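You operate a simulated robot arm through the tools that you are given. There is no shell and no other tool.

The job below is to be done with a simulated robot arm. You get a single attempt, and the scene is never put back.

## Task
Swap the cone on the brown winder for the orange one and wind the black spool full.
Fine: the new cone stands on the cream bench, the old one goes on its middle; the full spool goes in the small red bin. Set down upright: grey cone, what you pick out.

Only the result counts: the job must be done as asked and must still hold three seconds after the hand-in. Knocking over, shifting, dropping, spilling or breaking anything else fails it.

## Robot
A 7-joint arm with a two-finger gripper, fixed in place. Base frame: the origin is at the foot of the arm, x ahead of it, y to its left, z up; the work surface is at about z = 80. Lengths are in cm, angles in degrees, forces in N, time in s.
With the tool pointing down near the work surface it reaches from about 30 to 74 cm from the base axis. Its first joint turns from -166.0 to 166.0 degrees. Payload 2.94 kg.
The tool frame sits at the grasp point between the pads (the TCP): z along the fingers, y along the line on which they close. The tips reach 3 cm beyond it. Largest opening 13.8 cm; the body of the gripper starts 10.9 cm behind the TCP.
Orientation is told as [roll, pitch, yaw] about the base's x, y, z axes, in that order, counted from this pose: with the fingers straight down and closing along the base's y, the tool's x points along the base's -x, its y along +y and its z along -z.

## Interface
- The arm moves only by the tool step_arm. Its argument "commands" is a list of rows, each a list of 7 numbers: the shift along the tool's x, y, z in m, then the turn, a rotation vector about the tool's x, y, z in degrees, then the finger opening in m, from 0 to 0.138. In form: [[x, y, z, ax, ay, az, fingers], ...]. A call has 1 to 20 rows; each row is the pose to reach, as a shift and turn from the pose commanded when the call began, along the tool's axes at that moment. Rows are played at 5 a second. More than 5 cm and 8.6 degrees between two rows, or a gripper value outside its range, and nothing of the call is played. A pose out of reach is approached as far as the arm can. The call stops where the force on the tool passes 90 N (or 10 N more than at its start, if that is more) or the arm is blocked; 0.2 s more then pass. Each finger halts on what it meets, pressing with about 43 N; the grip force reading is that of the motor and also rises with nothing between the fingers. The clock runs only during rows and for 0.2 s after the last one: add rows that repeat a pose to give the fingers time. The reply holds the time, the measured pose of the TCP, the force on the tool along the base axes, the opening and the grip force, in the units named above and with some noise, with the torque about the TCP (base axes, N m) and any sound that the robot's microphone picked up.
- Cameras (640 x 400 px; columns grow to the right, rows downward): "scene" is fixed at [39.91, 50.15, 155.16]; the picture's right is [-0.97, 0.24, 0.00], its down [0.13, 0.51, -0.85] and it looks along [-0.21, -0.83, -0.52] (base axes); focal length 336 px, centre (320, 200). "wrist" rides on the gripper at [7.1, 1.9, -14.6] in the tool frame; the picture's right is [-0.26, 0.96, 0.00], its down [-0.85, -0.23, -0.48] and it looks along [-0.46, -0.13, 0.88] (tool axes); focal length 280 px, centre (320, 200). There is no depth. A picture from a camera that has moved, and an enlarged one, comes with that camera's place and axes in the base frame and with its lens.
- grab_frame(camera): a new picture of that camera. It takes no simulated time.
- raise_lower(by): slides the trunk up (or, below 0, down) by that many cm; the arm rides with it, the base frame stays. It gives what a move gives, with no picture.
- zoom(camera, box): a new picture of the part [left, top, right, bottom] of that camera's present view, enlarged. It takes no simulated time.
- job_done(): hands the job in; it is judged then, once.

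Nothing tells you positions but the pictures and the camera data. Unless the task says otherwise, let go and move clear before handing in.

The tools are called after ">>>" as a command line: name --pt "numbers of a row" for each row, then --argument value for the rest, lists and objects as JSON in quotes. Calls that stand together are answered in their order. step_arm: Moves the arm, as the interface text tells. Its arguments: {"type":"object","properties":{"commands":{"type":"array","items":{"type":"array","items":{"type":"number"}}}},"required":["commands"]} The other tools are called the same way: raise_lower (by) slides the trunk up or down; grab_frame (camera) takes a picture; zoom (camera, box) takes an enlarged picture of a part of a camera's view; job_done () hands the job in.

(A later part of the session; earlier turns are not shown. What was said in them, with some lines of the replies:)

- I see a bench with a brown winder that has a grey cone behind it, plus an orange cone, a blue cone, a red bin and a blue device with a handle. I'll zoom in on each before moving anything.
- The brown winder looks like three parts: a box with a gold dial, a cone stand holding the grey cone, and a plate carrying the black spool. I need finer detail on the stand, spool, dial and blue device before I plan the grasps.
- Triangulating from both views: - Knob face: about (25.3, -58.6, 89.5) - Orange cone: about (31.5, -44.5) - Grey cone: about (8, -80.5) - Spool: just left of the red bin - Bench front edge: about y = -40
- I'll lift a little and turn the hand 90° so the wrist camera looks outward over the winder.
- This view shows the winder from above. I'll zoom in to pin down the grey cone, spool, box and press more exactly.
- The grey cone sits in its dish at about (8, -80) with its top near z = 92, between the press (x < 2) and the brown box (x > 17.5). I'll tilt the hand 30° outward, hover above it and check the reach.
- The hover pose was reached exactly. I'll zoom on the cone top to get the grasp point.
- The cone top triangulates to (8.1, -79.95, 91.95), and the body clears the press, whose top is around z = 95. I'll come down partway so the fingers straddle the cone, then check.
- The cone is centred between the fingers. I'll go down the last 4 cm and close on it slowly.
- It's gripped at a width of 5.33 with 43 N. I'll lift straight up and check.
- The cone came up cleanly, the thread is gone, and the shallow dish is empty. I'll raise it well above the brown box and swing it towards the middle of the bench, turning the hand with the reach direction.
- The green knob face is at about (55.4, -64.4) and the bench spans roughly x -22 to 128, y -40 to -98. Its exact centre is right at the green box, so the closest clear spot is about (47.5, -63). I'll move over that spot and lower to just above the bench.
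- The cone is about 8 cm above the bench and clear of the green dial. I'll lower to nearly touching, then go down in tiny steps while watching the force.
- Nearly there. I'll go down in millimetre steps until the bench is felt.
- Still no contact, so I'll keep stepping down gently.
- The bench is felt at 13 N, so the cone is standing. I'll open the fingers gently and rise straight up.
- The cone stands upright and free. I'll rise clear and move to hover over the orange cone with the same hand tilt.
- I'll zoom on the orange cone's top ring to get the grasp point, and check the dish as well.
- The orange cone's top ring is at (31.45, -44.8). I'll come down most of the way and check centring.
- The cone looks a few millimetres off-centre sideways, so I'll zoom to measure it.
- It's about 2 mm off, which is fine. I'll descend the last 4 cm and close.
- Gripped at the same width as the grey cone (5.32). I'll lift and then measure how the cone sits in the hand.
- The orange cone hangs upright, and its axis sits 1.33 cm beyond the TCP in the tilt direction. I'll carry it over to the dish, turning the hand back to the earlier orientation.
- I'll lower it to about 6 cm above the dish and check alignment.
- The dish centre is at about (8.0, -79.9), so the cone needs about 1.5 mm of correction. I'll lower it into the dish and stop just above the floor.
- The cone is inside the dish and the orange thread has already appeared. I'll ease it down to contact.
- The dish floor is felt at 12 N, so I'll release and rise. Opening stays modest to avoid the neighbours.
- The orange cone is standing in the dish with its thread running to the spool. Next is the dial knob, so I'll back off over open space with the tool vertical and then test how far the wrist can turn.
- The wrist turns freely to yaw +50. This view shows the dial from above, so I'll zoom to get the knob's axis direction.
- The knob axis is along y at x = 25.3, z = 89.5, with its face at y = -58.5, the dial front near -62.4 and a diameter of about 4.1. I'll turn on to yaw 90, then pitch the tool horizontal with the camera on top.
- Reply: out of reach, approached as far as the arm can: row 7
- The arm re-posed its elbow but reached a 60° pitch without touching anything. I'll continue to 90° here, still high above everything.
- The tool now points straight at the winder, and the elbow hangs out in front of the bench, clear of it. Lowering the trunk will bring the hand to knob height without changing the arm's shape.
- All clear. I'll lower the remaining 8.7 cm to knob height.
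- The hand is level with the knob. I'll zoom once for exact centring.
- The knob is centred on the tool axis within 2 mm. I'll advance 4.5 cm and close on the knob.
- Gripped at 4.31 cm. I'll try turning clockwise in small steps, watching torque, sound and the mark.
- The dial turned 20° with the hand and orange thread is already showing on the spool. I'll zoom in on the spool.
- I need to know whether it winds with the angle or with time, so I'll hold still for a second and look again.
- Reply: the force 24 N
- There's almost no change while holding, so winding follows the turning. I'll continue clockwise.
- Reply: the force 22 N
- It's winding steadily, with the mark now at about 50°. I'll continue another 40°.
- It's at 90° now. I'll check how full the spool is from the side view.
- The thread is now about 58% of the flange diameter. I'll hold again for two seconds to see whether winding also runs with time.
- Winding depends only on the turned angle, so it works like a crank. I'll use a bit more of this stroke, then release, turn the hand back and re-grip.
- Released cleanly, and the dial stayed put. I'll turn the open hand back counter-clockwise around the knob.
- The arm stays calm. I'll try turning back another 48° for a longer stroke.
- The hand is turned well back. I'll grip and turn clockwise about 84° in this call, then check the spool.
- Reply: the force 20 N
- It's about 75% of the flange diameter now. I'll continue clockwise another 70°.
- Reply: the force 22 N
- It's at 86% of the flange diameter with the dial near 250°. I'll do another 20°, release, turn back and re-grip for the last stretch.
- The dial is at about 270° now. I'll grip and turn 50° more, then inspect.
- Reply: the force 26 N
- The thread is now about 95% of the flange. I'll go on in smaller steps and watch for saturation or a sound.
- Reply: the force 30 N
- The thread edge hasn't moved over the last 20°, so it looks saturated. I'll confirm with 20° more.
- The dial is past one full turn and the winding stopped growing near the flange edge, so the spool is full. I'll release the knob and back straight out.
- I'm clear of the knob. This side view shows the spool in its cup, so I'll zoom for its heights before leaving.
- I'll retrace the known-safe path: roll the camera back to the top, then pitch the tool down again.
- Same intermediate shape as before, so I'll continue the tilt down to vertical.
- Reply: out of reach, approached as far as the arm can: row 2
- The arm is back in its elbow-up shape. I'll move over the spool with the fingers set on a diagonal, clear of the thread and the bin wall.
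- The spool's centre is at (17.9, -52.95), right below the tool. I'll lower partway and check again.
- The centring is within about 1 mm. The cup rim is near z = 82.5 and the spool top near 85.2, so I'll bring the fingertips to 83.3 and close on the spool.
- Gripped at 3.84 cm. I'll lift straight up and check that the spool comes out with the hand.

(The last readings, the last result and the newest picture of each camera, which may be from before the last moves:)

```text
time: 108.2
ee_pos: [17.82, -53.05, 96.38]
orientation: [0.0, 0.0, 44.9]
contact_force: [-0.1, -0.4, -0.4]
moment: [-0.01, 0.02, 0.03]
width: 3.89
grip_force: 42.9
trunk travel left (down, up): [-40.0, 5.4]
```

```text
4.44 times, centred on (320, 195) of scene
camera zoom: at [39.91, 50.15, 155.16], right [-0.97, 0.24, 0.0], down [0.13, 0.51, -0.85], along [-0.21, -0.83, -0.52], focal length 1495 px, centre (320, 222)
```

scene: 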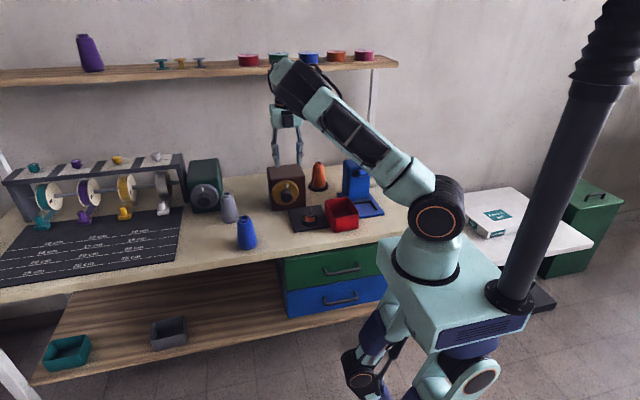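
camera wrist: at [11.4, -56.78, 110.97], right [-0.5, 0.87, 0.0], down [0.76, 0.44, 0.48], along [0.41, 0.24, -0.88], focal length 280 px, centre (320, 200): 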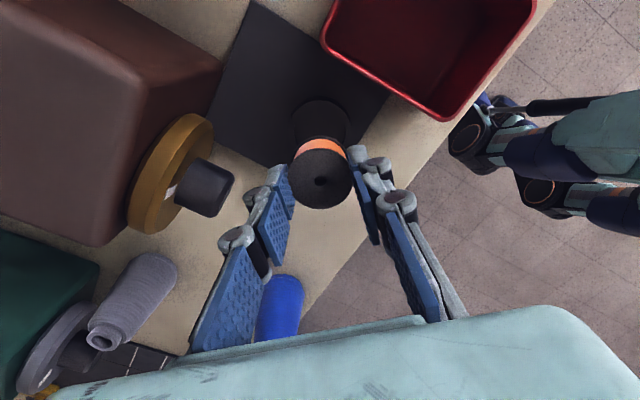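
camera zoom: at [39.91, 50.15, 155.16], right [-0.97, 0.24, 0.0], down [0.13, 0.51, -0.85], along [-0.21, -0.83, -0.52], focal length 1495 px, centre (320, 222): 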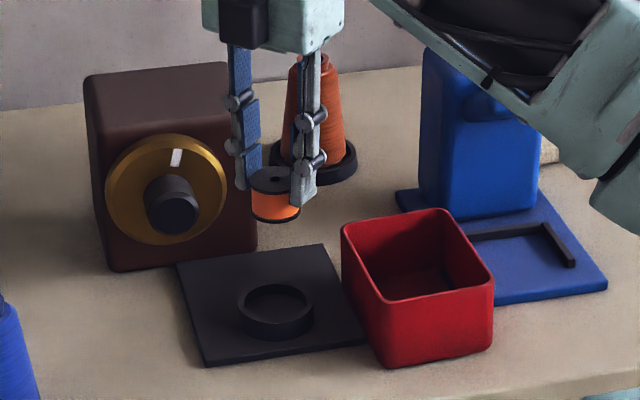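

The full spool is held upright and the thread has parted cleanly. The bin spans about x 1.3–10.7 and y -56.6 to -44.6, so I'll move over its centre with the fingers aligned to its long side.

>>> step_arm --pt "0.011 0.0167 0 0 0 7.5 0.02" --pt "0.0222 0.0335 0 0 0 15 0.02" --pt "0.0333 0.0502 0 0 0 22.5 0.02" --pt "0.0443 0.0669 0 0 0 30 0.02" --pt "0.0554 0.0837 0 0 0 37.5 0.02" --pt "0.0665 0.1004 0 0 0 45 0.02" --pt "0.0665 0.1004 0 0 0 45 0.02"

>>> grab_frame --camera "wrist"

>>> zoom --camera "scene" --box '[290, 150, 390, 240]'

```text
time: 109.8
ee_pos: [6.14, -50.93, 96.32]
orientation: [0.1, -0.1, 0.0]
contact_force: [0.6, 0.3, 0.1]
moment: [0.01, 0.01, 0.05]
width: 3.86
grip_force: 43.1
trunk travel left (down, up): [-40.0, 5.4]
```

```text
taken
camera wrist: at [-0.88, -48.85, 110.94], right [0.26, 0.96, 0.0], down [0.85, -0.23, 0.48], along [0.46, -0.13, -0.88], focal length 280 px, centre (320, 200)
```

wrist: 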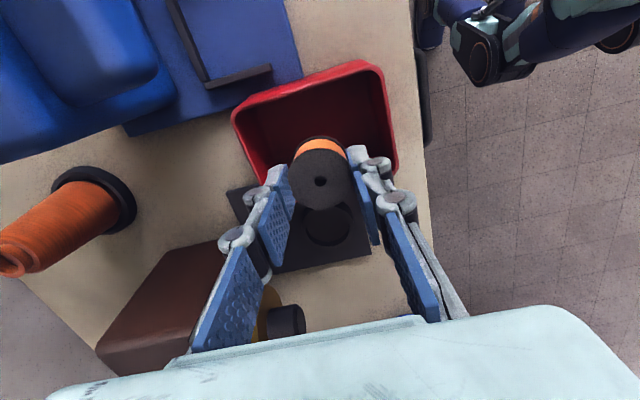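

```text
4.44 times, centred on (340, 195) of scene
camera zoom: at [39.91, 50.15, 155.16], right [-0.97, 0.24, 0.0], down [0.13, 0.51, -0.85], along [-0.21, -0.83, -0.52], focal length 1495 px, centre (231, 222)
```

zoom: 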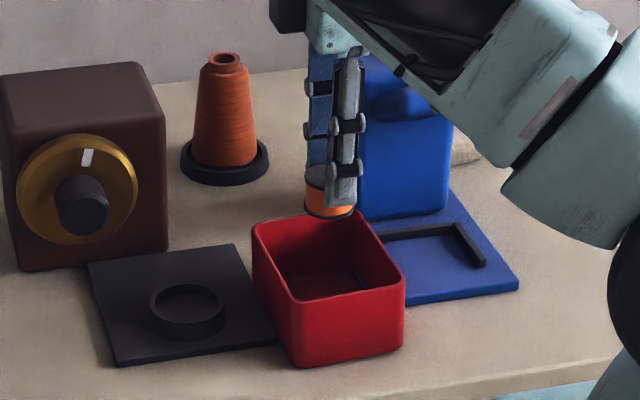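

The hand is centred over the bin. I'll lower the spool into it, then feel for the floor in small steps.

>>> step_arm --pt "0 0 0.025 0 0 0 0.02" --pt "0 0 0.05 0 0 0 0.02" --pt "0 0 0.075 0 0 0 0.02" --pt "0 0 0.095 0 0 0 0.02" --pt "0 0 0.095 0 0 0 0.02"

>>> grab_frame --camera "wrist"

>>> zoom --camera "scene" --box '[290, 150, 390, 240]'

```text
time: 111.0
ee_pos: [6.13, -50.59, 86.68]
orientation: [0.0, 0.0, 0.0]
contact_force: [0.0, 0.1, -0.5]
moment: [0.02, 0.02, 0.02]
width: 3.85
grip_force: 43.3
trunk travel left (down, up): [-40.0, 5.4]
```

```text
taken
camera wrist: at [-1.02, -48.66, 101.29], right [0.26, 0.97, 0.0], down [0.85, -0.23, 0.48], along [0.46, -0.13, -0.88], focal length 280 px, centre (320, 200)
```

wrist: 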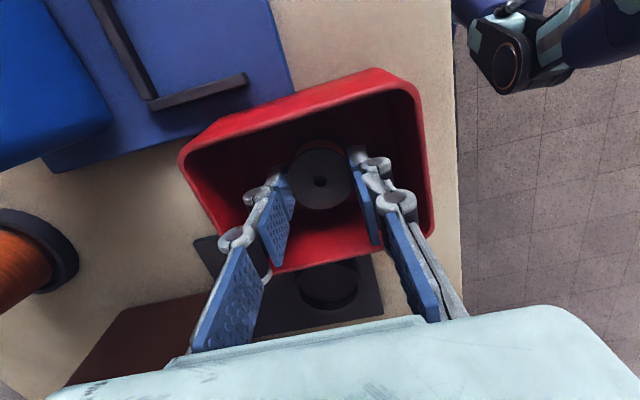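

```text
4.44 times, centred on (340, 195) of scene
camera zoom: at [39.91, 50.15, 155.16], right [-0.97, 0.24, 0.0], down [0.13, 0.51, -0.85], along [-0.21, -0.83, -0.52], focal length 1495 px, centre (231, 222)
```

zoom: 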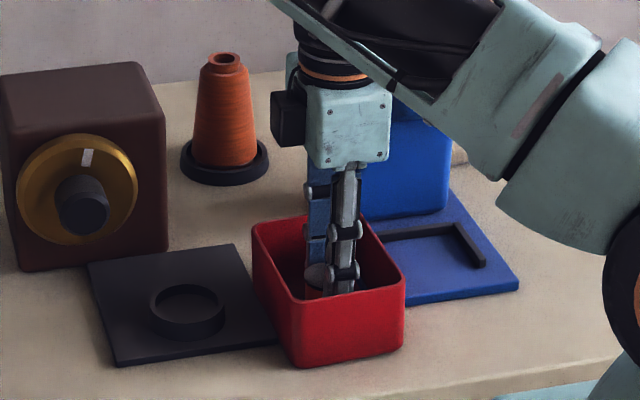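

The spool is inside the bin. I'll ease down until the floor is felt.

>>> step_arm --pt "0 0 0.003 0 0 0 0.02" --pt "0 0 0.006 0 0 0 0.02" --pt "0 0 0.006 0 0 0 0.02"

>>> step_arm --pt "0 0 0.002 0 0 0 0.02" --pt "0 0 0.003 0 0 0 0.02"

>>> step_arm --pt "0 0 0.001 0 0 0 0.02" --pt "0 0 0.002 0 0 0 0.02"

```text
time: 111.8
ee_pos: [6.1, -50.65, 86.18]
orientation: [0.0, 0.0, 0.0]
contact_force: [-0.1, 0.5, -0.3]
moment: [0.01, -0.02, -0.01]
width: 3.85
grip_force: 42.6
trunk travel left (down, up): [-40.0, 5.4]
```

```text
time: 112.4
ee_pos: [6.14, -50.67, 85.88]
orientation: [0.0, 0.0, -0.1]
contact_force: [0.9, 0.4, 0.4]
moment: [0.0, 0.0, 0.01]
width: 3.87
grip_force: 43.3
trunk travel left (down, up): [-40.0, 5.4]
```

```text
time: 113.0
ee_pos: [6.04, -50.66, 85.7]
orientation: [0.0, 0.0, 0.0]
contact_force: [-0.2, -0.1, 0.3]
moment: [0.01, -0.02, -0.03]
width: 3.87
grip_force: 43.7
trunk travel left (down, up): [-40.0, 5.4]
```

>>> step_arm --pt "0 0 0.001 0 0 0 0.02" --pt "0 0 0.002 0 0 0 0.02"

>>> step_arm --pt "0 0 0.001 0 0 0 0.02" --pt "0 0 0.002 0 0 0 0.02"

>>> step_arm --pt "0 0 0.001 0 0 0 0.02" --pt "0 0 0.002 0 0 0 0.02"

```text
time: 113.6
ee_pos: [6.16, -50.66, 85.42]
orientation: [-0.1, 0.0, 0.0]
contact_force: [-0.1, 0.6, -0.2]
moment: [0.04, -0.02, -0.02]
width: 3.86
grip_force: 43.1
trunk travel left (down, up): [-40.0, 5.4]
```

```text
time: 114.2
ee_pos: [6.2, -50.53, 85.19]
orientation: [0.0, 0.0, 0.0]
contact_force: [-0.3, 0.0, -0.2]
moment: [-0.01, 0.02, 0.0]
width: 3.85
grip_force: 43.2
trunk travel left (down, up): [-40.0, 5.4]
```

```text
time: 114.8
ee_pos: [6.06, -50.47, 85.21]
orientation: [-0.2, 0.0, -0.1]
contact_force: [0.1, 0.5, 8.7]
moment: [0.1, 0.14, 0.0]
width: 3.87
grip_force: 43.0
trunk travel left (down, up): [-40.0, 5.4]
```

The bin floor is felt at 8.7 N. I'll open gently and rise straight up.

>>> step_arm --pt "0 0 0 0 0 0 0.037" --pt "0 0 0 0 0 0 0.042" --pt "0 0 0 0 0 0 0.05" --pt "0 0 0 0 0 0 0.058" --pt "0 0 0 0 0 0 0.058" --pt "0 0 -0.02 0 0 0 0.058" --pt "0 0 -0.045 0 0 0 0.058" --pt "0 0 -0.08 0 0 0 0.058" --pt "0 0 -0.12 0 0 0 0.058" --pt "0 0 -0.16 0 0 0 0.058" --pt "0 0 -0.2 0 0 0 0.058" --pt "0 0 -0.24 0 0 0 0.058" --pt "0 0 -0.24 0 0 0 0.058"

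>>> grab_frame --camera "wrist"

>>> grab_frame --camera "scene"

>>> zoom --camera "scene" --box '[200, 140, 400, 260]'

>>> zoom --camera "wrist" --box '[220, 30, 420, 180]'

```text
time: 117.6
ee_pos: [6.32, -50.57, 109.01]
orientation: [0.0, 0.0, 0.0]
contact_force: [0.3, -0.3, 0.6]
moment: [0.01, 0.0, -0.03]
width: 5.79
grip_force: 0.1
trunk travel left (down, up): [-40.0, 5.4]
```

```text
taken
camera wrist: at [-0.81, -48.64, 123.57], right [0.26, 0.97, 0.0], down [0.85, -0.23, 0.48], along [0.46, -0.12, -0.88], focal length 280 px, centre (320, 200)
```

wrist: 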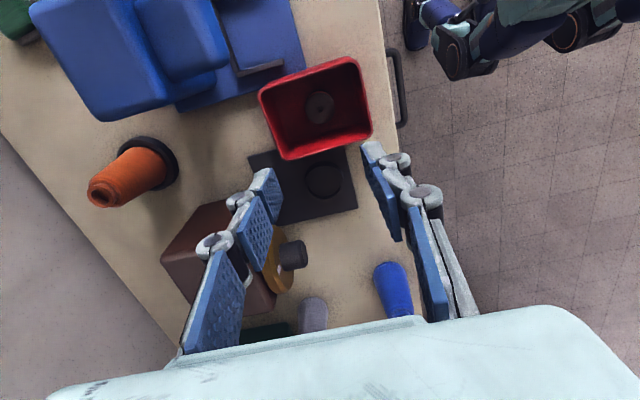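

```text
taken
```

scene: 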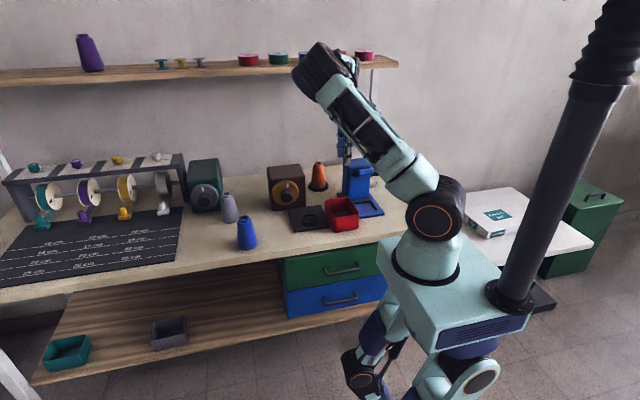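

```text
3.20 times, centred on (300, 200) of scene
camera zoom: at [39.91, 50.15, 155.16], right [-0.97, 0.24, 0.0], down [0.13, 0.51, -0.85], along [-0.21, -0.83, -0.52], focal length 1076 px, centre (384, 200)
```

zoom: 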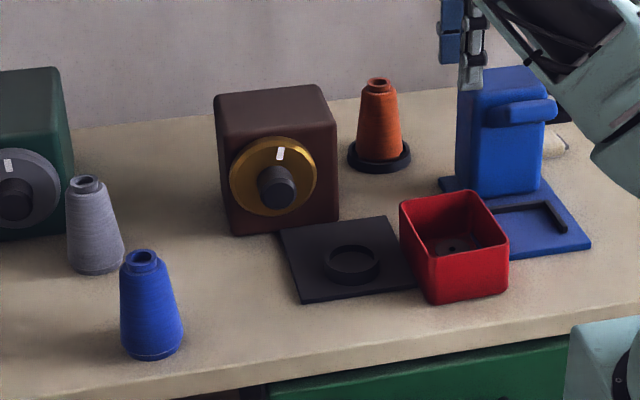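

```text
2.67 times, centred on (320, 105) of wrist
camera zoom: at [-0.81, -48.64, 123.57], right [0.26, 0.97, 0.0], down [0.85, -0.23, 0.48], along [0.46, -0.12, -0.88], focal length 748 px, centre (320, 453)
```

zoom: 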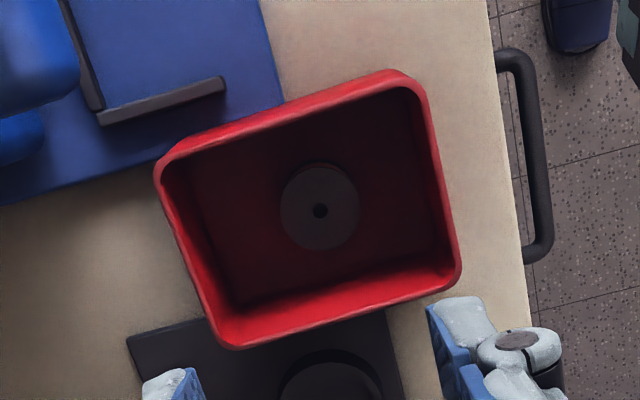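

The orange cone stands in the winder's dish, the grey cone stands upright near the middle of the bench, and the full spool is upright in the red bin. Nothing else has moved and the hand is clear, so I'm handing in.

>>> job_done

```text
The job is handed in.
```

The job is handed in, and the last pictures showed everything in place with nothing else moved or knocked over.

- **Cones:** The orange cone stands upright in the brown winder's dish. The grey cone stands upright on the cream bench at about (47.6, -63.3).
- **Spool:** I turned the winder's dial a little over one full turn clockwise, until the thread stopped growing at about 95% of the flange diameter. I took that as full. The spool now stands upright in the small red bin.
- **Hand:** It is open and clear above the bin.

I read "its middle" as the middle of the bench. The exact centre, about (55, -69.5), is taken up by the green winder, so the grey cone stands about 10 cm from it on clear bench.
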